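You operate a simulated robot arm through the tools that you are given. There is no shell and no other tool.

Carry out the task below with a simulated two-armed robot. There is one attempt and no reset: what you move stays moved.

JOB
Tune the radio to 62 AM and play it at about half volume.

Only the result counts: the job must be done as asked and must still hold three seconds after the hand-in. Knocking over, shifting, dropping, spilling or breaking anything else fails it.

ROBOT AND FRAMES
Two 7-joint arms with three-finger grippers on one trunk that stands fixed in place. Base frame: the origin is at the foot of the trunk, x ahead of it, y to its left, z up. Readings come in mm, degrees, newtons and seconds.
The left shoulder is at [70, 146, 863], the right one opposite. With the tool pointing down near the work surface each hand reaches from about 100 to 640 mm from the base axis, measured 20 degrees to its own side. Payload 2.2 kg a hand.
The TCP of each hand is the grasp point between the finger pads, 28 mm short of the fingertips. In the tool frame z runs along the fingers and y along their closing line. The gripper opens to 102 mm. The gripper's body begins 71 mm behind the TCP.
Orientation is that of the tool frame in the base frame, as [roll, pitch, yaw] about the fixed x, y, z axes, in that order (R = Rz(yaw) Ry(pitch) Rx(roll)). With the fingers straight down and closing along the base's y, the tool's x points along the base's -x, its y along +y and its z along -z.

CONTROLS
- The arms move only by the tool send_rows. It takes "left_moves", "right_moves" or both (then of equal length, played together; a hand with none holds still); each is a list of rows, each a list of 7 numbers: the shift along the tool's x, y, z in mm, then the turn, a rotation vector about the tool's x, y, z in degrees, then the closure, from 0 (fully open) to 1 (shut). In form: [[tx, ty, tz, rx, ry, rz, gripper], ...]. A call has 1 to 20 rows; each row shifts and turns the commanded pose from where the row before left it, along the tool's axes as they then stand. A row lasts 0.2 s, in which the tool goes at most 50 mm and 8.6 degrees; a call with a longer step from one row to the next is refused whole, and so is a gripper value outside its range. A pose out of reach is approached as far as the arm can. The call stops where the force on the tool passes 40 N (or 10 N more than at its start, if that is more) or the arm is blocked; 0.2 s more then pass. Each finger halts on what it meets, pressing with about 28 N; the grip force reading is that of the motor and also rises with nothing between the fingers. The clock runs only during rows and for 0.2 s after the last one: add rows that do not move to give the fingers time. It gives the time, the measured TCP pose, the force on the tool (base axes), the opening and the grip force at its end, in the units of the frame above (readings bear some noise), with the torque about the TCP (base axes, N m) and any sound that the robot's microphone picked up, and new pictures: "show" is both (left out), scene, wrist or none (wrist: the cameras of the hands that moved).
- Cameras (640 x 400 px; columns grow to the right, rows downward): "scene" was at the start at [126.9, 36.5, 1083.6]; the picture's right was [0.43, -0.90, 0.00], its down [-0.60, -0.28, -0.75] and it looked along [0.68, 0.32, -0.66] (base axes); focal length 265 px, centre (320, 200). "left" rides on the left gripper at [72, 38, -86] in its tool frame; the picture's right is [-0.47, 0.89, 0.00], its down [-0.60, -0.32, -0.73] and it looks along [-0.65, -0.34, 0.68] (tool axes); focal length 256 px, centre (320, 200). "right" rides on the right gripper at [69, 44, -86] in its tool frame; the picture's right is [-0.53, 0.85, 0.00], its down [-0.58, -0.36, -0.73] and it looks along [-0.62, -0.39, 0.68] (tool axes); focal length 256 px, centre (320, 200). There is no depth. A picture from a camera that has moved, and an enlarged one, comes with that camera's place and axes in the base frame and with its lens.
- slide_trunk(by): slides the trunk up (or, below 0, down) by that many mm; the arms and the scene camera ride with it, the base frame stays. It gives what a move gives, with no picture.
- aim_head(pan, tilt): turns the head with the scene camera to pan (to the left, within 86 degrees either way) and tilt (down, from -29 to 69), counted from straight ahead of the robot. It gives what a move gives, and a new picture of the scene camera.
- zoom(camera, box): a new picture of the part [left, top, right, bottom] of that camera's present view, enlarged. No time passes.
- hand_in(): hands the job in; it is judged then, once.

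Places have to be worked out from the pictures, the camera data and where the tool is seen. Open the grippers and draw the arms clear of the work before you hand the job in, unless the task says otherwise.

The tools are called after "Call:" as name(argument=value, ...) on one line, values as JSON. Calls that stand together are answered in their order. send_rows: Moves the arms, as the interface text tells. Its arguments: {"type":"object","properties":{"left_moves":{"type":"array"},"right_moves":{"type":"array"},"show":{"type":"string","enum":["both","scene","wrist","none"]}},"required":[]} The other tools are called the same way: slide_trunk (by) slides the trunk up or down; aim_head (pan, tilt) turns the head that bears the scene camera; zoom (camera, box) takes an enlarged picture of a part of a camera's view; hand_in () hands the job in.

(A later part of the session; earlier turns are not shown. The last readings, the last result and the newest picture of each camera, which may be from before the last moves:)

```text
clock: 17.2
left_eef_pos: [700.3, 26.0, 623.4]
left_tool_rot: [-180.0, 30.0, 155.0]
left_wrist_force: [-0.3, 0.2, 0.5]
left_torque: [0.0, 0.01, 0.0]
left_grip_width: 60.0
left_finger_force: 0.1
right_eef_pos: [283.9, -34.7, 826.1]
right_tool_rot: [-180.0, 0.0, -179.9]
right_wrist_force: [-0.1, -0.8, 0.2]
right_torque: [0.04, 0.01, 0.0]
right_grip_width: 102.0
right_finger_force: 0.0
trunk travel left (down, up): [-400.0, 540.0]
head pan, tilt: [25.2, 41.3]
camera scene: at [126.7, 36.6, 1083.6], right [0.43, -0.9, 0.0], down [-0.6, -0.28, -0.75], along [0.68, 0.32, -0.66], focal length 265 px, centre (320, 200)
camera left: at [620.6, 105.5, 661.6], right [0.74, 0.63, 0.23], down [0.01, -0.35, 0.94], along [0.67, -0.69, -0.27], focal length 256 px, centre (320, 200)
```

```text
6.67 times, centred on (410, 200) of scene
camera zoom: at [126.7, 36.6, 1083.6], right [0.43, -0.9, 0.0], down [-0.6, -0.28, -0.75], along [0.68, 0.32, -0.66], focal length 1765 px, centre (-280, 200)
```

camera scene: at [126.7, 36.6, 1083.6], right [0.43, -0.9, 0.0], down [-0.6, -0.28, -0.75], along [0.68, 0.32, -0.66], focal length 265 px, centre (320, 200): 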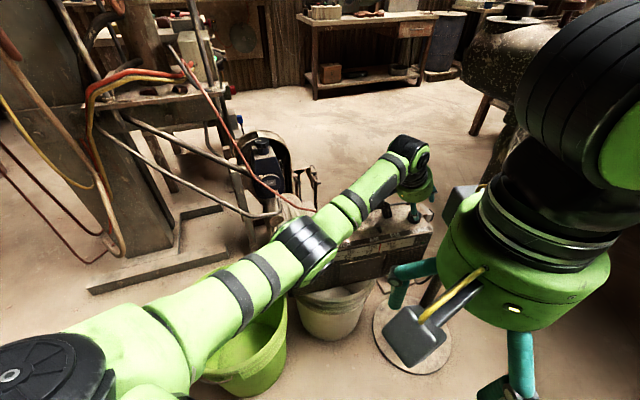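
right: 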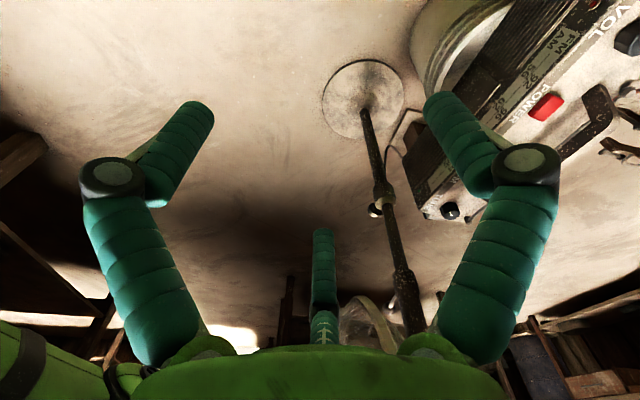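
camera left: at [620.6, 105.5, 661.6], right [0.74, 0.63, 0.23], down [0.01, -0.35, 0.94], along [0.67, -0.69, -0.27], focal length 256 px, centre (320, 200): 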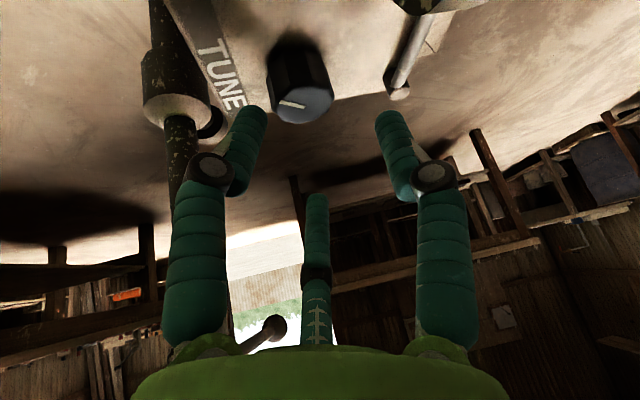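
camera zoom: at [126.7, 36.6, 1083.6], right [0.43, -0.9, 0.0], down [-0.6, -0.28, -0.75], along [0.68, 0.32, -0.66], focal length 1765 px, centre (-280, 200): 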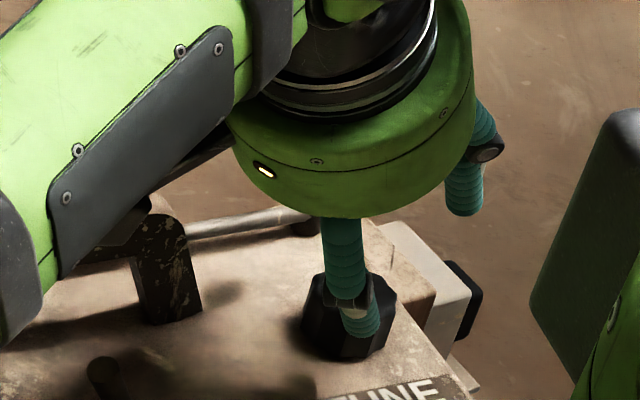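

The knob centre checks out at about (710, 20), within about 1.5 mm of the fingertip axis. I'll correct that sideways and lower slowly, stopping with the tip centre near 566 to check for any contact force.

Call:
send_rows(left_moves=[[5, -1.3, 8.66, 0, 0, 0, 0.41], [5, 0, 8.66, 0, 0, 0, 0.41], [4, 0, 6.93, 0, 0, 0, 0.41], [2.5, 0, 4.33, 0, 0, 0, 0.41], [0, 0, 0, 0, 0, 0, 0.41]], show="wrist")

Call:
zoom(camera="scene", box=[370, 170, 450, 230])

Call:
zoom(camera="left", box=[200, 20, 440, 200])

```text
clock: 18.4
left_eef_pos: [699.2, 26.2, 590.8]
left_tool_rot: [-179.9, 30.3, 154.9]
left_wrist_force: [-0.5, 0.2, 4.4]
left_torque: [-0.02, 0.18, -0.06]
left_grip_width: 60.4
left_finger_force: 0.2
right_eef_pos: [283.2, -36.2, 828.2]
right_tool_rot: [-180.0, 0.0, -180.0]
right_wrist_force: [0.0, 0.6, -0.1]
right_torque: [0.0, 0.01, 0.01]
right_grip_width: 102.1
right_finger_force: 0.1
trunk travel left (down, up): [-400.0, 540.0]
head pan, tilt: [25.2, 41.3]
camera left: at [620.1, 105.5, 629.1], right [0.74, 0.63, 0.23], down [0.01, -0.35, 0.94], along [0.67, -0.69, -0.26], focal length 256 px, centre (320, 200)
```

left: 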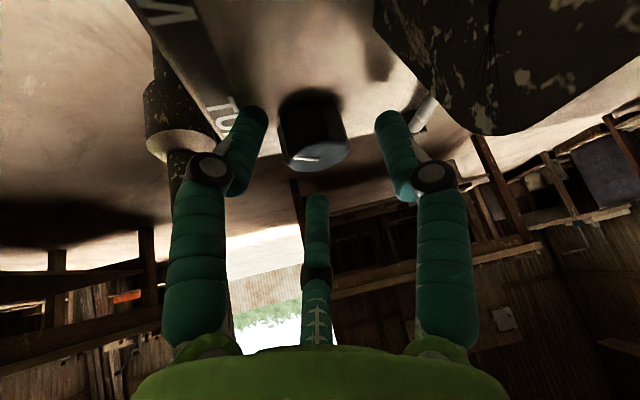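

```text
6.67 times, centred on (410, 200) of scene
camera zoom: at [126.1, 36.5, 1083.8], right [0.43, -0.9, 0.0], down [-0.6, -0.28, -0.75], along [0.68, 0.32, -0.66], focal length 1765 px, centre (-280, 200)
```

zoom: 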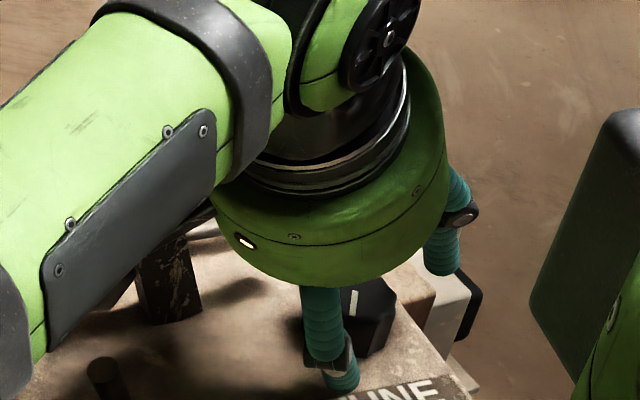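

```text
2.22 times, centred on (320, 110) of left
camera zoom: at [620.1, 105.5, 629.1], right [0.74, 0.63, 0.23], down [0.01, -0.35, 0.94], along [0.67, -0.69, -0.26], focal length 569 px, centre (320, 400)
```

zoom: 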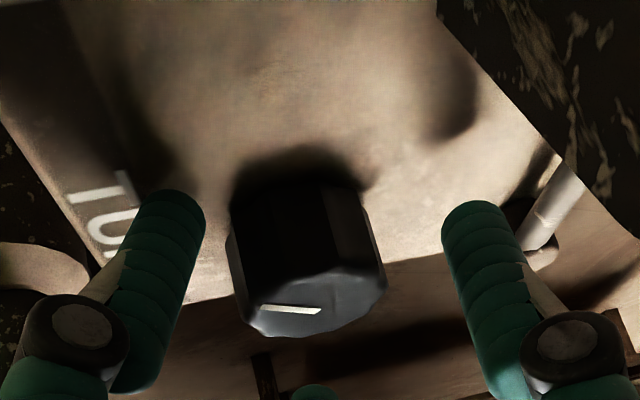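

The reading shows about 4 N upward with contact on the robot-side finger, so all three fingers are physical and a tilted grip makes the near finger meet the radio's top first. I'll lift off 25 mm and look at how the radio is supported before choosing another way to turn the knob.

Call:
send_rows(left_moves=[[-2.5, 0, -4.33, 0, 0, 0, 0.41], [-5, 0, -8.66, 0, 0, 0, 0.41], [-5, 0, -8.66, 0, 0, 0, 0.41], [0, 0, 0, 0, 0, 0, 0.41]], show="none")

Call:
zoom(camera="scene", box=[270, 200, 450, 360])

Call:
zoom(camera="right", box=[320, 0, 640, 230])

```text
clock: 19.4
left_eef_pos: [699.7, 26.3, 615.4]
left_tool_rot: [-179.9, 30.0, 155.0]
left_wrist_force: [-0.3, -0.2, -0.3]
left_torque: [-0.01, 0.02, -0.01]
left_grip_width: 60.2
left_finger_force: 0.0
right_eef_pos: [283.7, -34.8, 827.0]
right_tool_rot: [-180.0, 0.0, 179.9]
right_wrist_force: [-0.2, 0.1, 0.4]
right_torque: [0.0, -0.01, -0.01]
right_grip_width: 102.1
right_finger_force: 0.0
trunk travel left (down, up): [-400.0, 540.0]
head pan, tilt: [25.2, 41.3]
```

```text
2.50 times, centred on (360, 280) of scene
camera zoom: at [127.0, 36.5, 1083.6], right [0.43, -0.9, 0.0], down [-0.6, -0.28, -0.75], along [0.68, 0.32, -0.66], focal length 662 px, centre (220, 0)
```

zoom: 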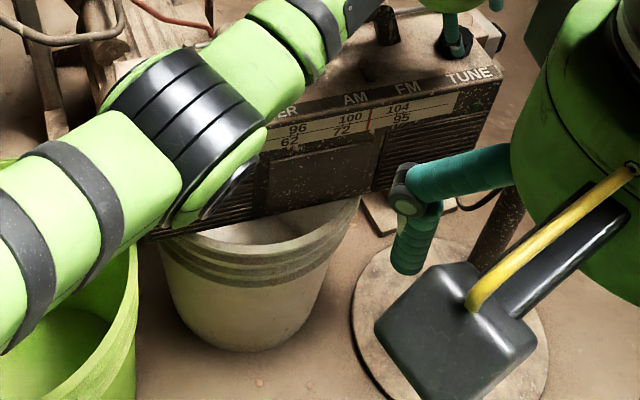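

```text
1.74 times, centred on (480, 115) of right
camera zoom: at [214.4, 9.3, 913.2], right [0.53, 0.85, 0.0], down [0.58, -0.36, 0.73], along [0.62, -0.39, -0.68], focal length 445 px, centre (42, 348)
```

zoom: 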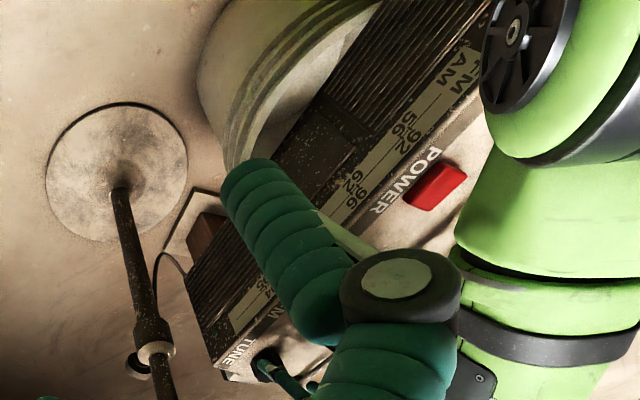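

The bucket carries most of the radio with only a small overhang at the TUNE end, so a light downward press there is safe. I'll shut the fingers and turn the lean to about 170°. Then I can press lightly off-centre on the knob's flat top and "dial" it round by friction.

Call:
send_rows(left_moves=[[0, 0, 0, -3.75, 0, -6.495, 0.6], [0, 0, 0, -3.75, 0, -6.495, 1], [0, 0, 0, 0, 0, 0, 1], [0, 0, 0, 0, 0, 0, 1]], show="wrist")

Call:
zoom(camera="left", box=[220, 20, 420, 200])

Call:
zoom(camera="scene", box=[380, 180, 440, 225])

```text
clock: 20.4
left_eef_pos: [700.6, 26.2, 615.3]
left_tool_rot: [179.9, 29.9, 170.0]
left_wrist_force: [0.0, -0.2, 0.1]
left_torque: [0.0, 0.05, 0.02]
left_grip_width: 2.1
left_finger_force: 27.9
right_eef_pos: [284.3, -34.7, 828.0]
right_tool_rot: [180.0, -0.1, 180.0]
right_wrist_force: [0.4, 0.6, 0.1]
right_torque: [-0.02, 0.0, 0.0]
right_grip_width: 101.7
right_finger_force: 0.0
trunk travel left (down, up): [-400.0, 540.0]
head pan, tilt: [25.2, 41.3]
camera left: at [603.2, 82.2, 653.7], right [0.55, 0.8, 0.23], down [0.1, -0.34, 0.94], along [0.83, -0.49, -0.27], focal length 256 px, centre (320, 200)
```

left: 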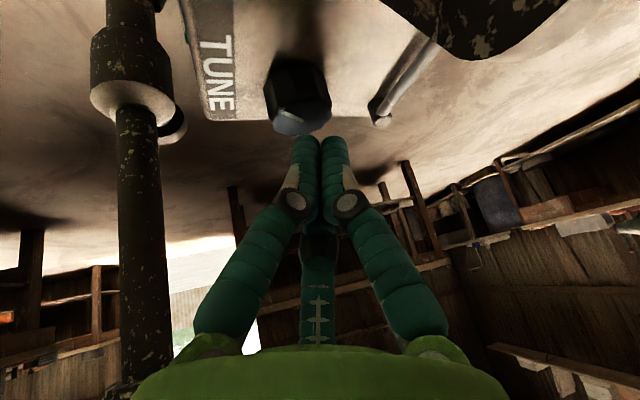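

```text
2.22 times, centred on (320, 110) of left
camera zoom: at [603.2, 82.2, 653.7], right [0.55, 0.8, 0.23], down [0.1, -0.34, 0.94], along [0.83, -0.49, -0.27], focal length 569 px, centre (320, 400)
```

zoom: 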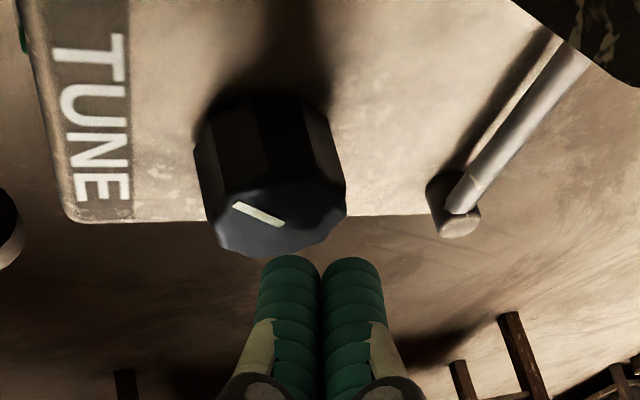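

```text
8.89 times, centred on (410, 202) of scene
camera zoom: at [126.9, 36.5, 1083.6], right [0.43, -0.9, 0.0], down [-0.6, -0.28, -0.75], along [0.68, 0.32, -0.66], focal length 2353 px, centre (-480, 178)
```

zoom: 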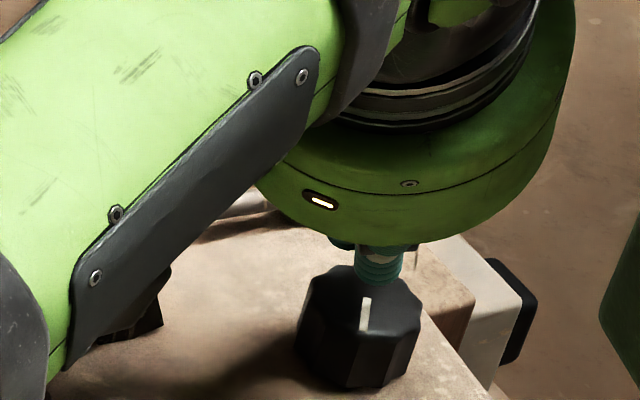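

The knob top rechecks at about (709, 20.4, 572). I'll place the tip on the robot side of its face, about 10 mm off the axis, and descend in 1 mm steps to feel the contact.

Call:
send_rows(left_moves=[[8.5, 0, 6.65, 0, 0, 0, 1], [0.5, 0, 0.87, 0, 0, 0, 1], [0.5, 0, 0.87, 0, 0, 0, 1], [0, 0, 0, 0, 0, 0, 1]], show="none")

Call:
zoom(camera="left", box=[240, 40, 400, 180])

Call:
zoom(camera="scene", box=[395, 190, 435, 220])

```text
clock: 21.4
left_eef_pos: [695.4, 26.8, 604.6]
left_tool_rot: [-180.0, 30.1, 170.1]
left_wrist_force: [0.6, 0.4, 1.9]
left_torque: [0.0, 0.0, 0.0]
left_grip_width: 2.2
left_finger_force: 27.7
right_eef_pos: [282.8, -35.0, 827.8]
right_tool_rot: [-179.9, 0.0, 180.0]
right_wrist_force: [-0.3, 0.3, -0.3]
right_torque: [-0.01, -0.01, 0.0]
right_grip_width: 102.0
right_finger_force: 0.1
trunk travel left (down, up): [-400.0, 540.0]
head pan, tilt: [25.2, 41.3]
```

```text
2.86 times, centred on (320, 110) of left
camera zoom: at [598.7, 83.5, 641.8], right [0.55, 0.8, 0.23], down [0.1, -0.34, 0.94], along [0.83, -0.49, -0.27], focal length 731 px, centre (320, 457)
```

zoom: 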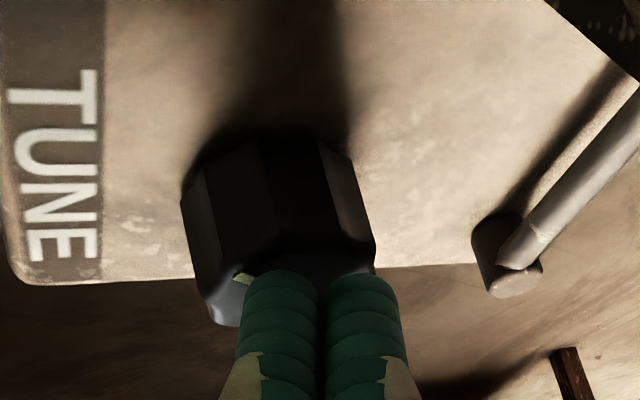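

```text
13.33 times, centred on (415, 205) of scene
camera zoom: at [126.7, 36.6, 1083.6], right [0.43, -0.9, 0.0], down [-0.6, -0.28, -0.75], along [0.68, 0.32, -0.66], focal length 3529 px, centre (-947, 133)
```

zoom: 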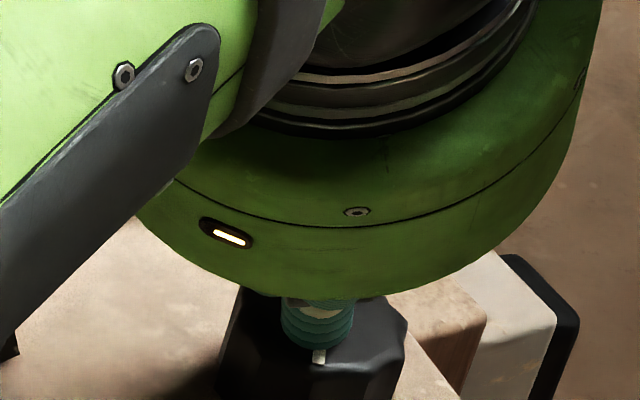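

Contact with the knob's face was felt at TCP z of about 604.5 with 2 N, and the tip sits on the near part of the face. I'll press about 1 mm further and drag the tip 60° counter-clockwise around the knob axis.

Call:
send_rows(left_moves=[[0.5, 0, 0.87, 0, 0, 0, 1], [-0.68, -2.49, 0.39, 0, 0, 0, 1], [-1.22, -2.2, 0.7, 0, 0, 0, 1], [-1.67, -1.76, 0.96, 0, 0, 0, 1], [-2.0, -1.21, 1.15, 0, 0, 0, 1]], show="none")

Call:
zoom(camera="scene", box=[300, 190, 440, 270])

Call:
zoom(camera="scene", box=[395, 190, 435, 220])

Call:
zoom(camera="left", box=[240, 40, 400, 180])

```text
clock: 22.6
left_eef_pos: [700.9, 17.6, 604.1]
left_tool_rot: [179.9, 30.0, 170.0]
left_wrist_force: [-0.7, 1.6, 6.4]
left_torque: [0.03, 0.06, 0.03]
left_grip_width: 2.0
left_finger_force: 28.5
right_eef_pos: [284.0, -34.0, 827.8]
right_tool_rot: [-180.0, 0.2, -179.9]
right_wrist_force: [-0.7, -0.2, -0.1]
right_torque: [-0.02, -0.02, 0.02]
right_grip_width: 101.9
right_finger_force: 0.0
trunk travel left (down, up): [-400.0, 540.0]
head pan, tilt: [25.2, 41.3]
```

```text
4.57 times, centred on (370, 230) of scene
camera zoom: at [125.7, 36.7, 1083.8], right [0.43, -0.9, 0.0], down [-0.6, -0.28, -0.75], along [0.68, 0.32, -0.66], focal length 1210 px, centre (91, 63)
```

zoom: 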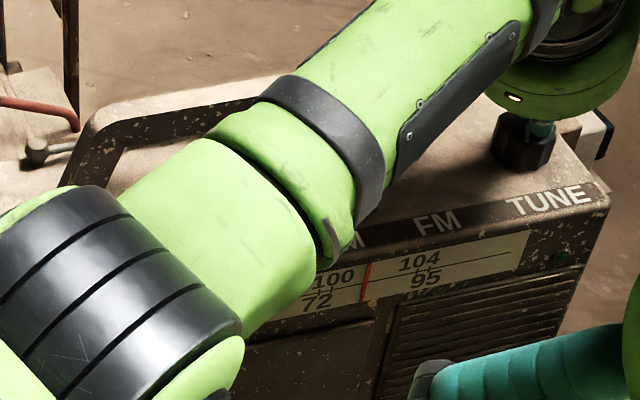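

```text
13.33 times, centred on (415, 205) of scene
camera zoom: at [125.7, 36.7, 1083.8], right [0.43, -0.9, 0.0], down [-0.6, -0.28, -0.75], along [0.68, 0.32, -0.66], focal length 3529 px, centre (-947, 133)
```

zoom: 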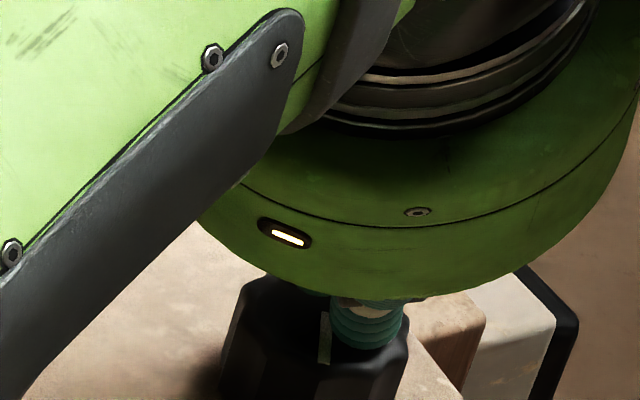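

```text
2.86 times, centred on (320, 110) of left
camera zoom: at [603.6, 74.5, 641.4], right [0.55, 0.8, 0.23], down [0.1, -0.34, 0.94], along [0.83, -0.49, -0.27], focal length 731 px, centre (320, 457)
```

zoom: 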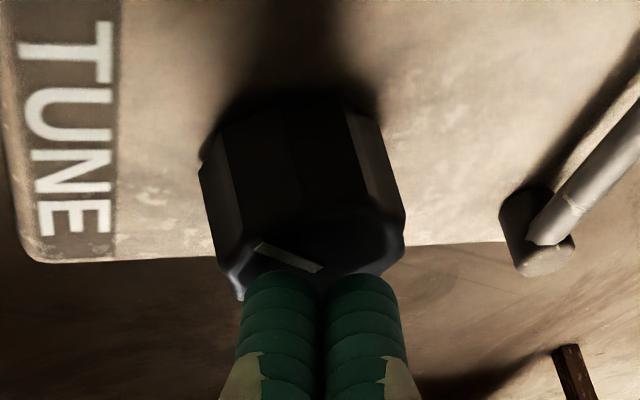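

The tip slid over the face without turning the knob: the mark is unmoved at about 6 N press and 1.7 N drag. I'll try once more with a firmer press of about 15 N, still well within what the radio's footing can hold, continuing the same arc.

Call:
send_rows(left_moves=[[0.65, 0, 1.1, 0, 0, 0, 1], [0.65, 0, 1.1, 0, 0, 0, 1], [-2.78, 0.77, 1.6, 0, 0, 0, 1], [-2.72, 1.77, 1.56, 0, 0, 0, 1], [-1.89, 2.62, 1.09, 0, 0, 0, 1]], show="none")

Call:
zoom(camera="scene", box=[395, 190, 435, 220])

Call:
zoom(camera="scene", box=[300, 190, 440, 270])

Call:
zoom(camera="left", box=[240, 40, 400, 180])

```text
clock: 23.8
left_eef_pos: [709.5, 21.7, 603.7]
left_tool_rot: [-180.0, 30.3, 170.0]
left_wrist_force: [-1.8, -1.1, 14.1]
left_torque: [-0.08, 0.03, -0.02]
left_grip_width: 2.2
left_finger_force: 27.9
right_eef_pos: [281.8, -35.9, 827.8]
right_tool_rot: [180.0, 0.1, 180.0]
right_wrist_force: [0.0, 0.5, 0.2]
right_torque: [-0.01, 0.0, 0.01]
right_grip_width: 101.9
right_finger_force: 0.1
trunk travel left (down, up): [-400.0, 540.0]
head pan, tilt: [25.2, 41.3]
```

```text
13.33 times, centred on (415, 205) of scene
camera zoom: at [124.5, 36.4, 1083.9], right [0.43, -0.9, 0.0], down [-0.6, -0.28, -0.75], along [0.68, 0.32, -0.66], focal length 3529 px, centre (-947, 133)
```

zoom: 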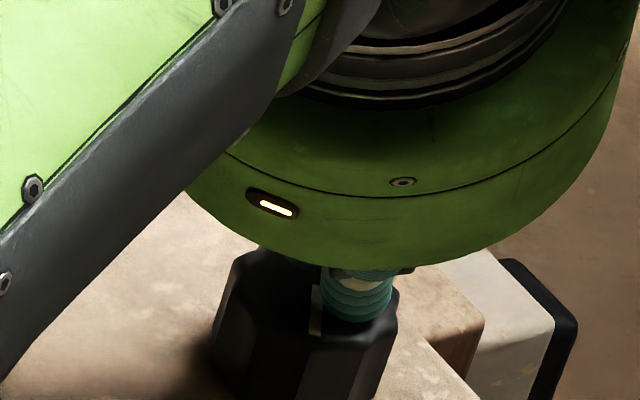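

```text
4.57 times, centred on (370, 230) of scene
camera zoom: at [124.5, 36.4, 1083.9], right [0.43, -0.9, 0.0], down [-0.6, -0.28, -0.75], along [0.68, 0.32, -0.66], focal length 1210 px, centre (91, 63)
```

zoom: 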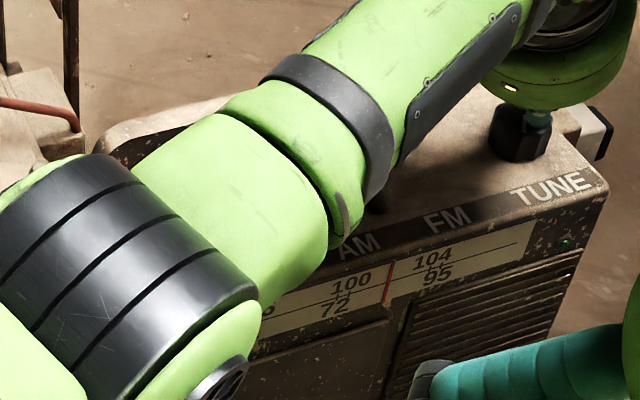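

```text
2.86 times, centred on (320, 110) of left
camera zoom: at [612.1, 77.6, 640.2], right [0.55, 0.8, 0.23], down [0.09, -0.34, 0.94], along [0.83, -0.49, -0.26], focal length 731 px, centre (320, 457)
```

zoom: 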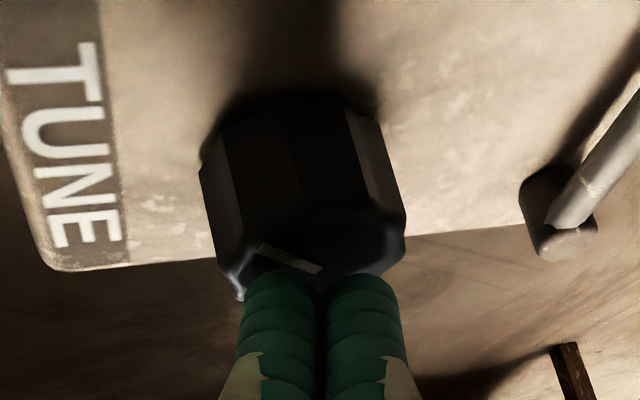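

The radio itself has yawed a little under that drag: the TUNE end moved a few mm back and the knob did not turn. The radio is free and light, so I must stop dragging it. I'll lift straight off now and measure how it sits.

Call:
send_rows(left_moves=[[-1.5, 0, -2.6, 0, 0, 0, 1], [-2.5, 0, -4.33, 0, 0, 0, 1], [-7.5, 0, -13, 0, 0, 0, 1], [-7.5, 0, -13, 0, 0, 0, 1], [0, 0, 0, 0, 0, 0, 1]], show="both")

Call:
zoom(camera="scene", box=[300, 190, 440, 270])

Call:
zoom(camera="scene", box=[395, 190, 435, 220])

```text
clock: 25.0
left_eef_pos: [709.5, 20.4, 637.4]
left_tool_rot: [180.0, 29.9, 170.0]
left_wrist_force: [-0.2, 0.4, -0.2]
left_torque: [0.01, 0.01, -0.01]
left_grip_width: 2.3
left_finger_force: 27.9
right_eef_pos: [283.6, -34.9, 827.6]
right_tool_rot: [180.0, 0.0, -180.0]
right_wrist_force: [-0.9, 0.0, -0.6]
right_torque: [0.01, -0.01, 0.04]
right_grip_width: 102.2
right_finger_force: 0.1
trunk travel left (down, up): [-400.0, 540.0]
head pan, tilt: [25.2, 41.3]
camera scene: at [126.9, 36.5, 1083.6], right [0.43, -0.9, 0.0], down [-0.6, -0.28, -0.75], along [0.68, 0.32, -0.66], focal length 265 px, centre (320, 200)
camera left: at [612.7, 77.3, 675.3], right [0.55, 0.8, 0.23], down [0.1, -0.34, 0.94], along [0.83, -0.49, -0.27], focal length 256 px, centre (320, 200)
```

scene: 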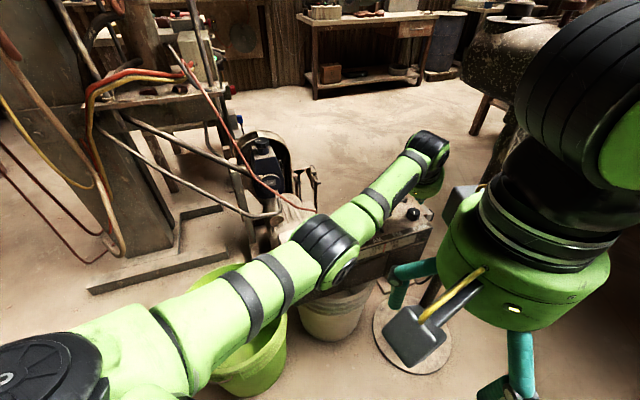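
left: 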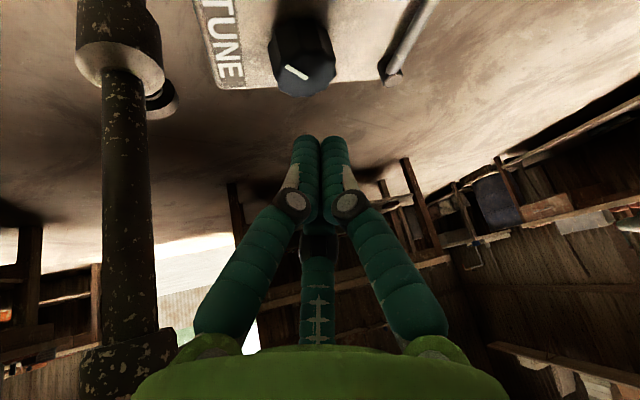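

```text
4.57 times, centred on (370, 230) of scene
camera zoom: at [126.9, 36.5, 1083.6], right [0.43, -0.9, 0.0], down [-0.6, -0.28, -0.75], along [0.68, 0.32, -0.66], focal length 1210 px, centre (91, 63)
```

zoom: 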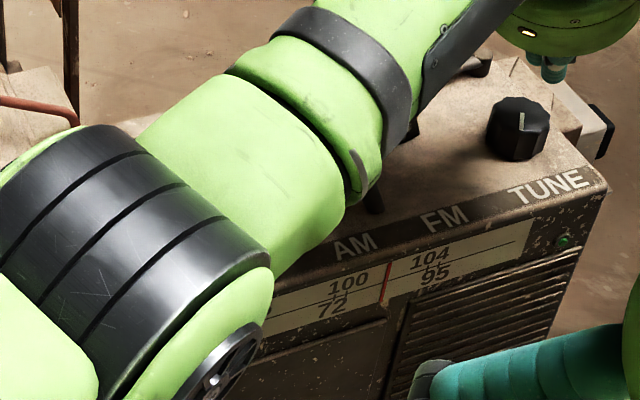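

```text
13.33 times, centred on (415, 205) of scene
camera zoom: at [126.9, 36.5, 1083.6], right [0.43, -0.9, 0.0], down [-0.6, -0.28, -0.75], along [0.68, 0.32, -0.66], focal length 3529 px, centre (-947, 133)
```

zoom: 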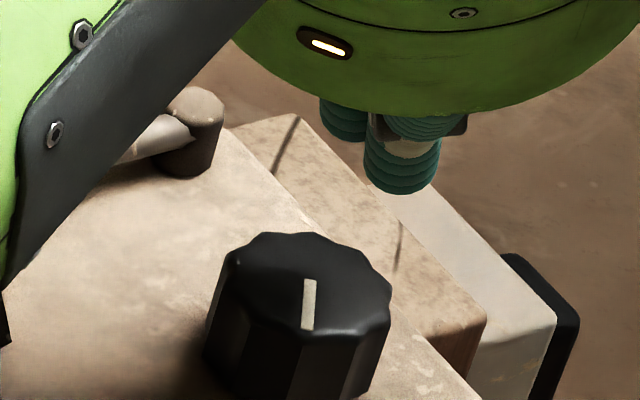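

The knob now sits at about (717, 26): the radio's TUNE end has yawed about 10 mm back, and it stays upright on the bucket. A balanced three-finger grip gives a nearly pure torque, so I'll set up for that: retract high, reduce the tilt to 25°, roll the hand 30° so two fingers straddle the near side, then lower the trunk to gain reach.

Call:
send_rows(left_moves=[[0, 0, -35, 0, 0, 0, 1], [0, 0, -35, 0, 0, 0, 1], [0, 0, -35, 0, 0, 0, 1], [0, 0, -35, 0, 0, 0, 0.8], [0, 0, 0, 0, 5, 0, 0.55], [0, 0, 0, 0, 0, -7.5, 0.55], [0, 0, 0, 0, 0, -7.5, 0.55], [0, 0, 0, 0, 0, -7.5, 0.55], [0, 0, 0, 0, 0, -7.5, 0.55], [0, 0, 0, 0, 0, 0, 0.55]], show="both")

```text
clock: 27.2
left_eef_pos: [641.3, 34.2, 757.7]
left_tool_rot: [-166.8, 21.5, -157.4]
left_wrist_force: [0.3, 0.3, -0.3]
left_torque: [-0.02, 0.0, -0.03]
left_grip_width: 45.9
left_finger_force: 0.1
right_eef_pos: [283.6, -35.9, 827.5]
right_tool_rot: [179.9, 0.0, -180.0]
right_wrist_force: [-0.4, 0.1, -0.9]
right_torque: [0.0, -0.01, 0.01]
right_grip_width: 101.7
right_finger_force: 0.1
trunk travel left (down, up): [-400.0, 540.0]
head pan, tilt: [25.2, 41.3]
camera scene: at [126.9, 36.5, 1083.6], right [0.43, -0.9, 0.0], down [-0.6, -0.28, -0.75], along [0.68, 0.32, -0.66], focal length 265 px, centre (320, 200)
camera left: at [532.6, 50.1, 801.6], right [0.14, 0.99, -0.02], down [0.31, -0.03, 0.95], along [0.94, -0.13, -0.31], focal length 256 px, centre (320, 200)
```

scene: 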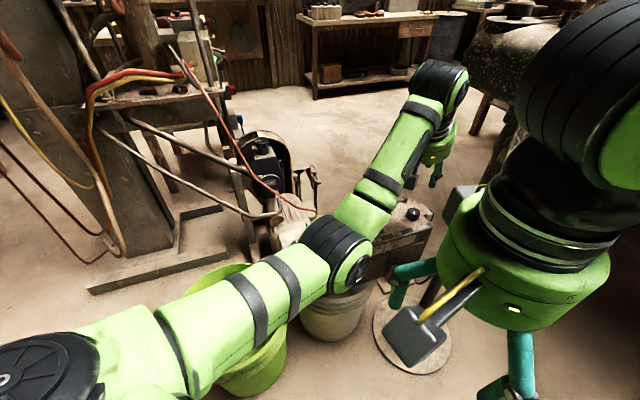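
left: 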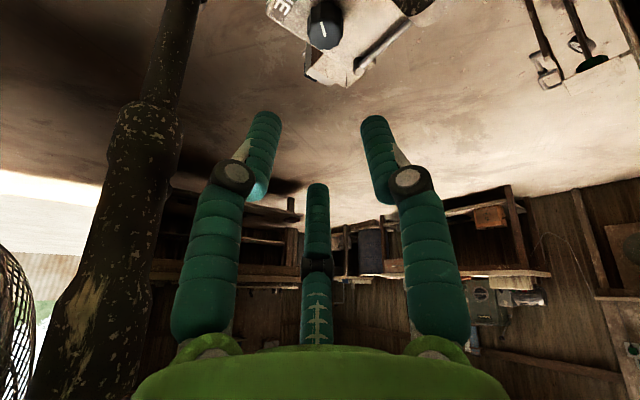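

The hand is retracted and rolled symmetrically. Before lowering the trunk I'll look to the right to make sure the right arm has free space beneath it.

Call:
aim_head(pan=-35, tilt=50)

```text
clock: 28.5
left_eef_pos: [640.1, 33.2, 759.2]
left_tool_rot: [-166.9, 21.6, -157.5]
left_wrist_force: [-0.3, -0.4, -0.2]
left_torque: [-0.01, 0.0, 0.03]
left_grip_width: 46.0
left_finger_force: 0.1
right_eef_pos: [283.6, -34.4, 826.3]
right_tool_rot: [-180.0, -0.1, -180.0]
right_wrist_force: [0.2, -0.3, -0.9]
right_torque: [-0.02, -0.01, 0.04]
right_grip_width: 102.0
right_finger_force: 0.1
trunk travel left (down, up): [-400.0, 540.0]
head pan, tilt: [-35.0, 50.0]
camera scene: at [113.9, -43.4, 1071.3], right [-0.57, -0.82, 0.0], down [-0.63, 0.44, -0.64], along [0.53, -0.37, -0.77], focal length 265 px, centre (320, 200)
```

scene: 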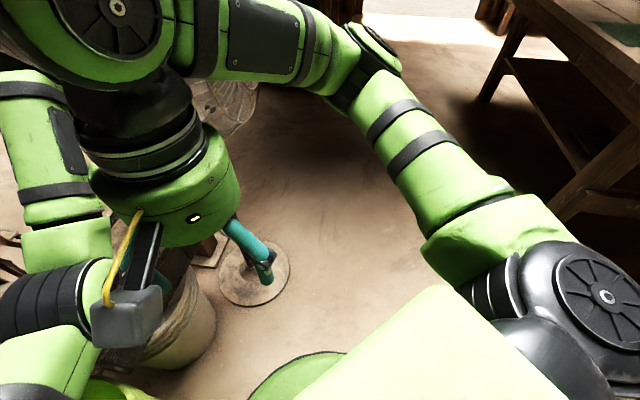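

The right arm hangs over clear floor, so lowering is safe. I'll lower the trunk by 100 mm.

Call:
slide_trunk(by=-100)

Call:
aim_head(pan=25, tilt=38)

```text
clock: 29.8
left_eef_pos: [641.4, 33.4, 658.9]
left_tool_rot: [-166.9, 21.5, -157.4]
left_wrist_force: [0.0, 0.5, 0.3]
left_torque: [-0.02, 0.0, 0.0]
left_grip_width: 45.7
left_finger_force: 0.1
right_eef_pos: [284.0, -34.8, 727.4]
right_tool_rot: [-180.0, 0.0, -179.9]
right_wrist_force: [-1.1, -0.5, 0.2]
right_torque: [0.03, -0.02, 0.01]
right_grip_width: 102.0
right_finger_force: 0.2
trunk travel left (down, up): [-300.0, 640.0]
head pan, tilt: [-35.0, 50.0]
```

```text
clock: 31.1
left_eef_pos: [641.5, 32.8, 658.0]
left_tool_rot: [-166.9, 21.5, -157.5]
left_wrist_force: [-0.4, 0.4, 0.1]
left_torque: [0.02, 0.0, -0.01]
left_grip_width: 46.1
left_finger_force: 0.0
right_eef_pos: [284.0, -34.6, 728.3]
right_tool_rot: [-179.9, 0.0, 180.0]
right_wrist_force: [0.2, 0.0, -0.1]
right_torque: [-0.01, -0.03, -0.01]
right_grip_width: 102.0
right_finger_force: 0.0
trunk travel left (down, up): [-300.0, 640.0]
head pan, tilt: [25.0, 38.0]
camera scene: at [129.1, 37.1, 988.5], right [0.42, -0.91, 0.0], down [-0.56, -0.26, -0.79], along [0.71, 0.33, -0.62], focal length 265 px, centre (320, 200)
```

scene: 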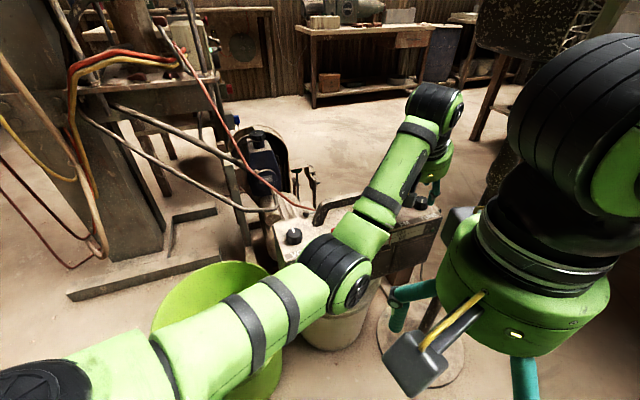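

The trunk is down 100 mm, with the shoulder at about 763. I'll bring the opened hand (52 mm) over the knob at hover height to re-measure it before gripping.

Call:
send_rows(left_moves=[[-22, -9.1, 0, 0, 0, 0, 0.49], [-21.8, -9.2, 0, 0, 0, 0, 0.49], [0, 0, 19.5, 0, 0, 0, 0.49], [0, 0, 19.5, 0, 0, 0, 0.49], [0, 0, 19.5, 0, 0, 0, 0.49], [0, 0, 0, 0, 0, 0, 0.49]], show="both")

Call:
zoom(camera="left", box=[220, 20, 420, 180])

Call:
zoom(camera="scene", box=[380, 160, 460, 220])

```text
clock: 32.5
left_eef_pos: [707.2, 29.3, 625.9]
left_tool_rot: [-166.8, 21.5, -157.5]
left_wrist_force: [-0.1, -0.4, 0.8]
left_torque: [0.01, 0.03, -0.01]
left_grip_width: 51.8
left_finger_force: 0.1
right_eef_pos: [284.3, -34.9, 726.7]
right_tool_rot: [180.0, 0.0, 180.0]
right_wrist_force: [0.5, -0.4, 0.1]
right_torque: [0.01, 0.0, 0.0]
right_grip_width: 101.8
right_finger_force: 0.1
trunk travel left (down, up): [-300.0, 640.0]
head pan, tilt: [25.0, 38.0]
camera scene: at [129.0, 37.2, 988.5], right [0.42, -0.91, 0.0], down [-0.56, -0.26, -0.79], along [0.71, 0.33, -0.62], focal length 265 px, centre (320, 200)
camera left: at [599.0, 45.5, 669.0], right [0.14, 0.99, -0.02], down [0.31, -0.03, 0.95], along [0.94, -0.14, -0.31], focal length 256 px, centre (320, 200)
```

scene: 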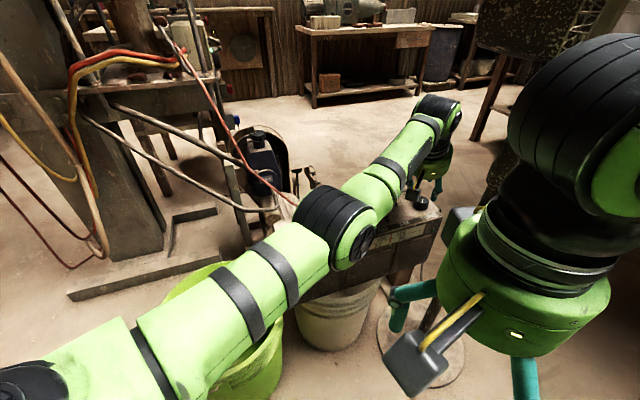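
left: 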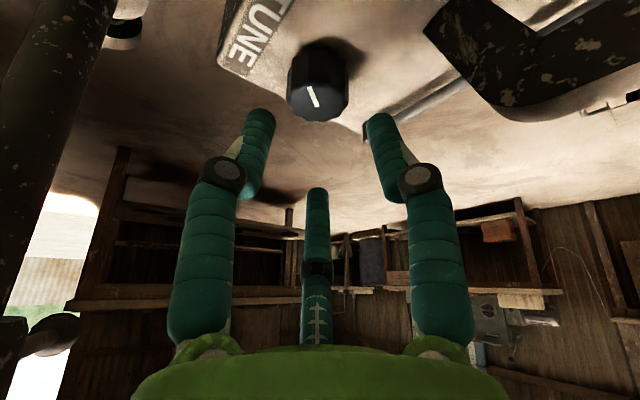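

```text
2.50 times, centred on (320, 100) of left
camera zoom: at [599.0, 45.5, 669.0], right [0.14, 0.99, -0.02], down [0.31, -0.03, 0.95], along [0.94, -0.14, -0.31], focal length 640 px, centre (320, 450)
```

zoom: 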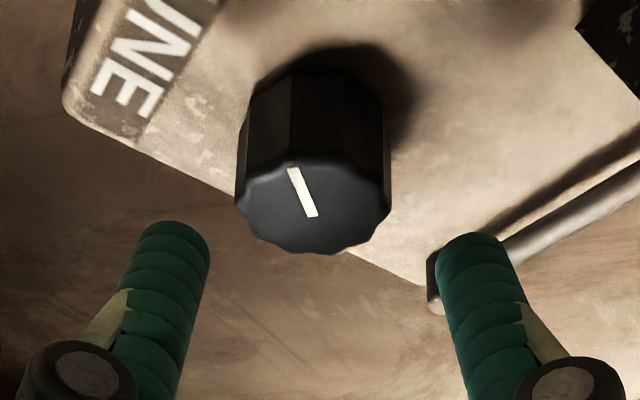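

```text
6.67 times, centred on (420, 190) of scene
camera zoom: at [129.0, 37.2, 988.5], right [0.42, -0.91, 0.0], down [-0.56, -0.26, -0.79], along [0.71, 0.33, -0.62], focal length 1765 px, centre (-347, 267)
```

zoom: 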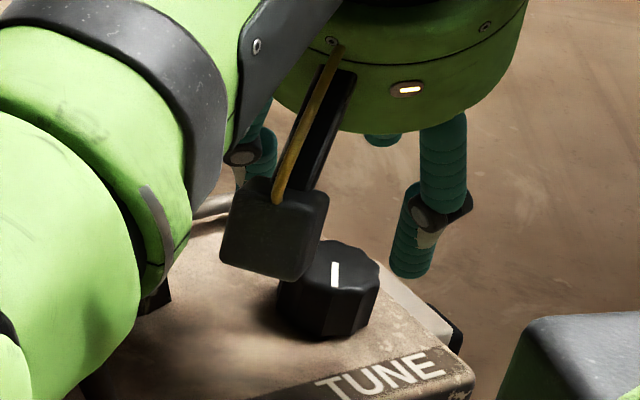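

The knob is re-measured at (716.8, 26.0), with the tool axis within about 2 mm. I'll correct and descend 34 mm with the fingers around the knob, still short of the predicted touch with the radio's top.

Call:
send_rows(left_moves=[[3.19, 0.05, 9.73, 0, 0, 0, 0.49], [3.66, 2.11, 9.06, 0, 0, 0, 0.49], [2.93, 1.69, 7.25, 0, 0, 0, 0.49], [2.2, 1.27, 5.44, 0, 0, 0, 0.49], [0, 0, 0, 0, 0, 0, 0.49]], show="wrist")

Call:
zoom(camera="left", box=[220, 20, 420, 180])

Call:
zoom(camera="scene", box=[380, 160, 460, 220])

```text
clock: 33.7
left_eef_pos: [711.0, 26.5, 591.4]
left_tool_rot: [-166.9, 21.6, -157.5]
left_wrist_force: [0.4, -0.7, 0.5]
left_torque: [0.0, 0.03, -0.02]
left_grip_width: 52.1
left_finger_force: 0.1
right_eef_pos: [283.7, -34.2, 727.4]
right_tool_rot: [179.9, 0.0, -180.0]
right_wrist_force: [-0.5, 0.2, 0.7]
right_torque: [0.0, 0.0, -0.02]
right_grip_width: 102.1
right_finger_force: 0.1
trunk travel left (down, up): [-300.0, 640.0]
head pan, tilt: [25.0, 38.0]
camera left: at [601.4, 43.1, 634.9], right [0.14, 0.99, -0.02], down [0.31, -0.03, 0.95], along [0.94, -0.14, -0.31], focal length 256 px, centre (320, 200)
```

left: 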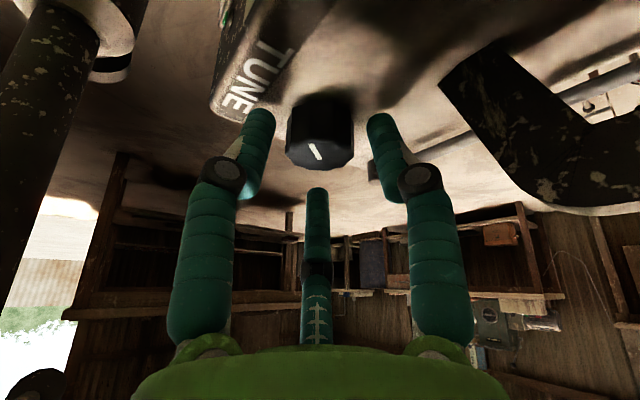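

```text
2.50 times, centred on (320, 100) of left
camera zoom: at [601.4, 43.1, 634.9], right [0.14, 0.99, -0.02], down [0.31, -0.03, 0.95], along [0.94, -0.14, -0.31], focal length 640 px, centre (320, 450)
```

zoom: 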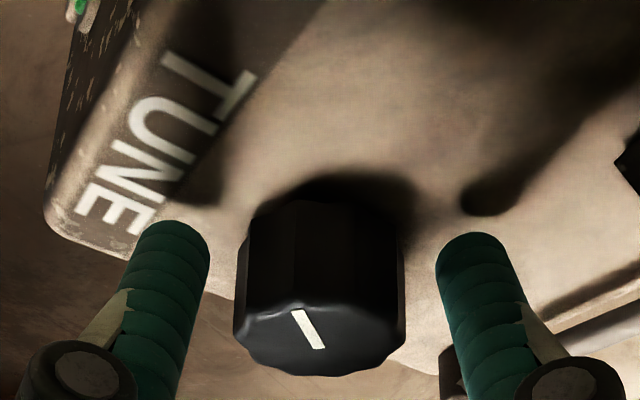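

```text
6.67 times, centred on (420, 190) of scene
camera zoom: at [129.0, 37.2, 988.5], right [0.42, -0.91, 0.0], down [-0.56, -0.26, -0.79], along [0.71, 0.33, -0.62], focal length 1765 px, centre (-347, 267)
```

zoom: 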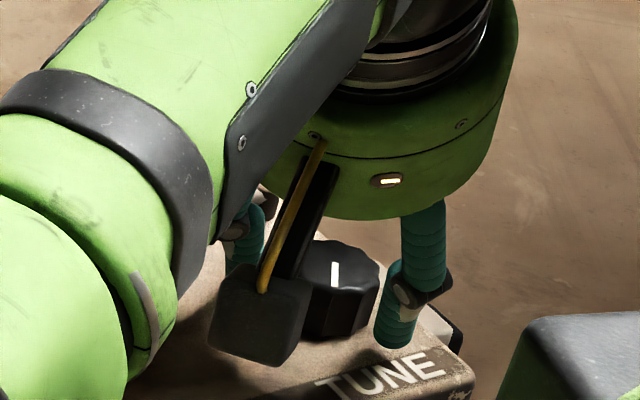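

The two near fingers straddle the knob evenly. I'll go down in small steps to feel for the radio's top.

Call:
send_rows(left_moves=[[0.73, 0.42, 1.81, 0, 0, 0, 0.49], [0.73, 0.42, 1.81, 0, 0, 0, 0.49], [0.37, 0.21, 0.91, 0, 0, 0, 0.49], [0, 0, 0, 0, 0, 0, 0.49]], show="none")

```text
clock: 34.7
left_eef_pos: [709.3, 27.0, 587.0]
left_tool_rot: [-166.9, 21.5, -157.4]
left_wrist_force: [-0.3, 0.2, 0.4]
left_torque: [0.0, 0.0, -0.02]
left_grip_width: 52.2
left_finger_force: 0.2
right_eef_pos: [282.6, -34.1, 727.9]
right_tool_rot: [-179.9, -0.1, -179.9]
right_wrist_force: [-0.2, -0.7, -0.3]
right_torque: [0.02, -0.03, -0.01]
right_grip_width: 101.9
right_finger_force: 0.0
trunk travel left (down, up): [-300.0, 640.0]
head pan, tilt: [25.0, 38.0]
```

There's no contact yet at TCP z = 587. I'll lower 3 mm more in 1 mm steps.

Call:
send_rows(left_moves=[[0.37, 0.21, 0.91, 0, 0, 0, 0.49], [0.37, 0.21, 0.91, 0, 0, 0, 0.49], [0.37, 0.21, 0.91, 0, 0, 0, 0.49], [0, 0, 0, 0, 0, 0, 0.49]], show="none")

Call:
zoom(camera="left", box=[220, 20, 420, 180])

```text
clock: 35.7
left_eef_pos: [709.4, 26.7, 583.9]
left_tool_rot: [-166.7, 21.5, -157.6]
left_wrist_force: [0.2, -0.2, 2.1]
left_torque: [0.05, 0.0, 0.03]
left_grip_width: 51.8
left_finger_force: 0.0
right_eef_pos: [283.8, -34.9, 727.8]
right_tool_rot: [-180.0, 0.0, 180.0]
right_wrist_force: [0.4, 0.0, -0.7]
right_torque: [0.03, -0.01, -0.01]
right_grip_width: 102.0
right_finger_force: 0.1
trunk travel left (down, up): [-300.0, 640.0]
head pan, tilt: [25.0, 38.0]
```

```text
2.50 times, centred on (320, 100) of left
camera zoom: at [600.9, 42.7, 626.9], right [0.14, 0.99, -0.02], down [0.31, -0.03, 0.95], along [0.94, -0.14, -0.31], focal length 640 px, centre (320, 450)
```

zoom: 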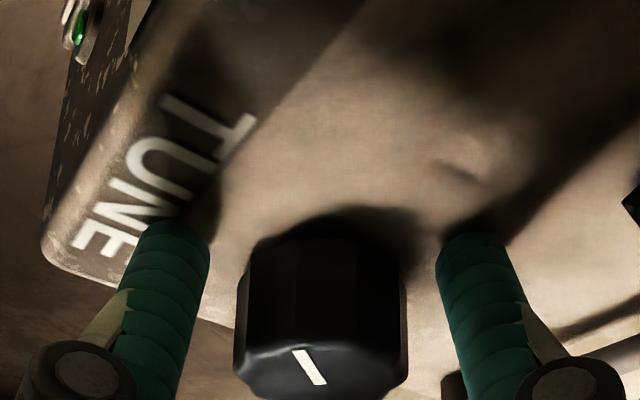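

Light contact of 2 N was felt at 583.9. I'll raise about 0.7 mm and start closing gently in stages.

Call:
send_rows(left_moves=[[-0.26, -0.15, -0.63, 0, 0, 0, 0.52], [0, 0, 0, 0, 0, 0, 0.55], [0, 0, 0, 0, 0, 0, 0.58], [0, 0, 0, 0, 0, 0, 0.6], [0, 0, 0, 0, 0, 0, 0.6]], show="none")

Call:
zoom(camera="left", box=[220, 20, 420, 180])

Call:
zoom(camera="scene", box=[380, 160, 460, 220])

```text
clock: 36.9
left_eef_pos: [709.9, 27.2, 583.3]
left_tool_rot: [-166.9, 21.5, -157.5]
left_wrist_force: [-0.2, 0.3, -1.0]
left_torque: [0.02, -0.02, -0.01]
left_grip_width: 40.8
left_finger_force: 0.1
right_eef_pos: [284.4, -35.5, 726.9]
right_tool_rot: [180.0, 0.0, -180.0]
right_wrist_force: [-0.3, -0.7, -0.8]
right_torque: [0.03, 0.0, 0.01]
right_grip_width: 101.8
right_finger_force: 0.0
trunk travel left (down, up): [-300.0, 640.0]
head pan, tilt: [25.0, 38.0]
```

```text
2.50 times, centred on (320, 100) of left
camera zoom: at [601.2, 42.7, 627.2], right [0.14, 0.99, -0.02], down [0.31, -0.03, 0.95], along [0.94, -0.14, -0.31], focal length 640 px, centre (320, 450)
```

zoom: 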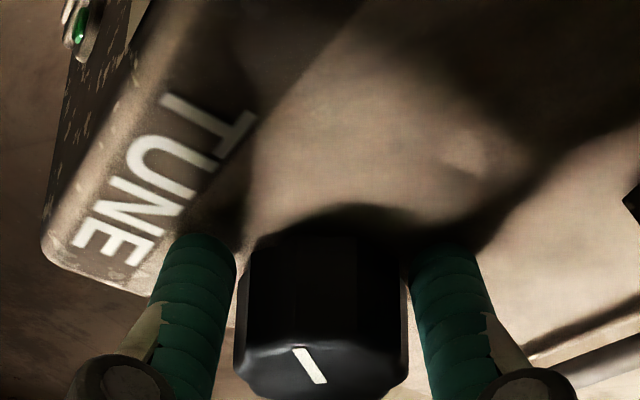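

```text
6.67 times, centred on (420, 190) of scene
camera zoom: at [129.0, 37.2, 988.5], right [0.42, -0.91, 0.0], down [-0.56, -0.26, -0.79], along [0.71, 0.33, -0.62], focal length 1765 px, centre (-347, 267)
```

zoom: 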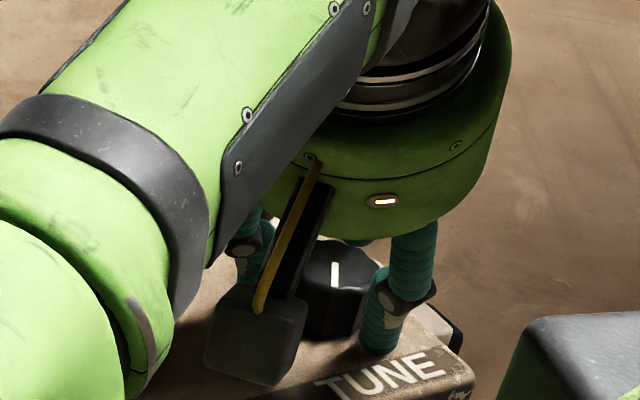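

At 40.8 mm the fingers nearly touch the knob on both sides and there's no force yet. I'll keep closing in small stages until they bite.

Call:
send_rows(left_moves=[[0, 0, 0, 0, 0, 0, 0.61], [0, 0, 0, 0, 0, 0, 0.62], [0, 0, 0, 0, 0, 0, 0.63], [0, 0, 0, 0, 0, 0, 0.64], [0, 0, 0, 0, 0, 0, 0.65], [0, 0, 0, 0, 0, 0, 0.65]], show="none")

Call:
zoom(camera="left", box=[220, 20, 420, 180])

Call:
zoom(camera="scene", box=[380, 160, 460, 220])

```text
clock: 38.3
left_eef_pos: [710.3, 27.0, 584.9]
left_tool_rot: [-166.9, 21.5, -157.5]
left_wrist_force: [-2.5, 1.1, -0.8]
left_torque: [0.02, 0.02, 0.01]
left_grip_width: 37.1
left_finger_force: 13.0
right_eef_pos: [284.5, -35.0, 726.4]
right_tool_rot: [-180.0, 0.0, -180.0]
right_wrist_force: [-1.3, -0.2, -0.1]
right_torque: [-0.01, 0.0, 0.01]
right_grip_width: 101.9
right_finger_force: 0.0
trunk travel left (down, up): [-300.0, 640.0]
head pan, tilt: [25.0, 38.0]
```

```text
2.50 times, centred on (320, 100) of left
camera zoom: at [601.1, 42.9, 627.1], right [0.14, 0.99, -0.02], down [0.31, -0.03, 0.95], along [0.94, -0.14, -0.31], focal length 640 px, centre (320, 450)
```

zoom: 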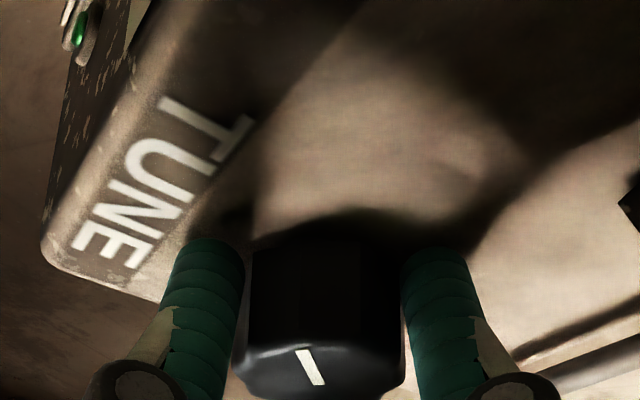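

```text
6.67 times, centred on (420, 190) of scene
camera zoom: at [128.9, 37.3, 988.5], right [0.42, -0.91, 0.0], down [-0.56, -0.26, -0.79], along [0.71, 0.33, -0.62], focal length 1765 px, centre (-347, 267)
```

zoom: 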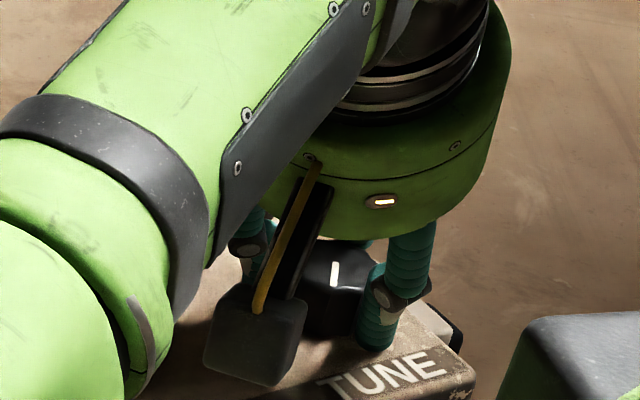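

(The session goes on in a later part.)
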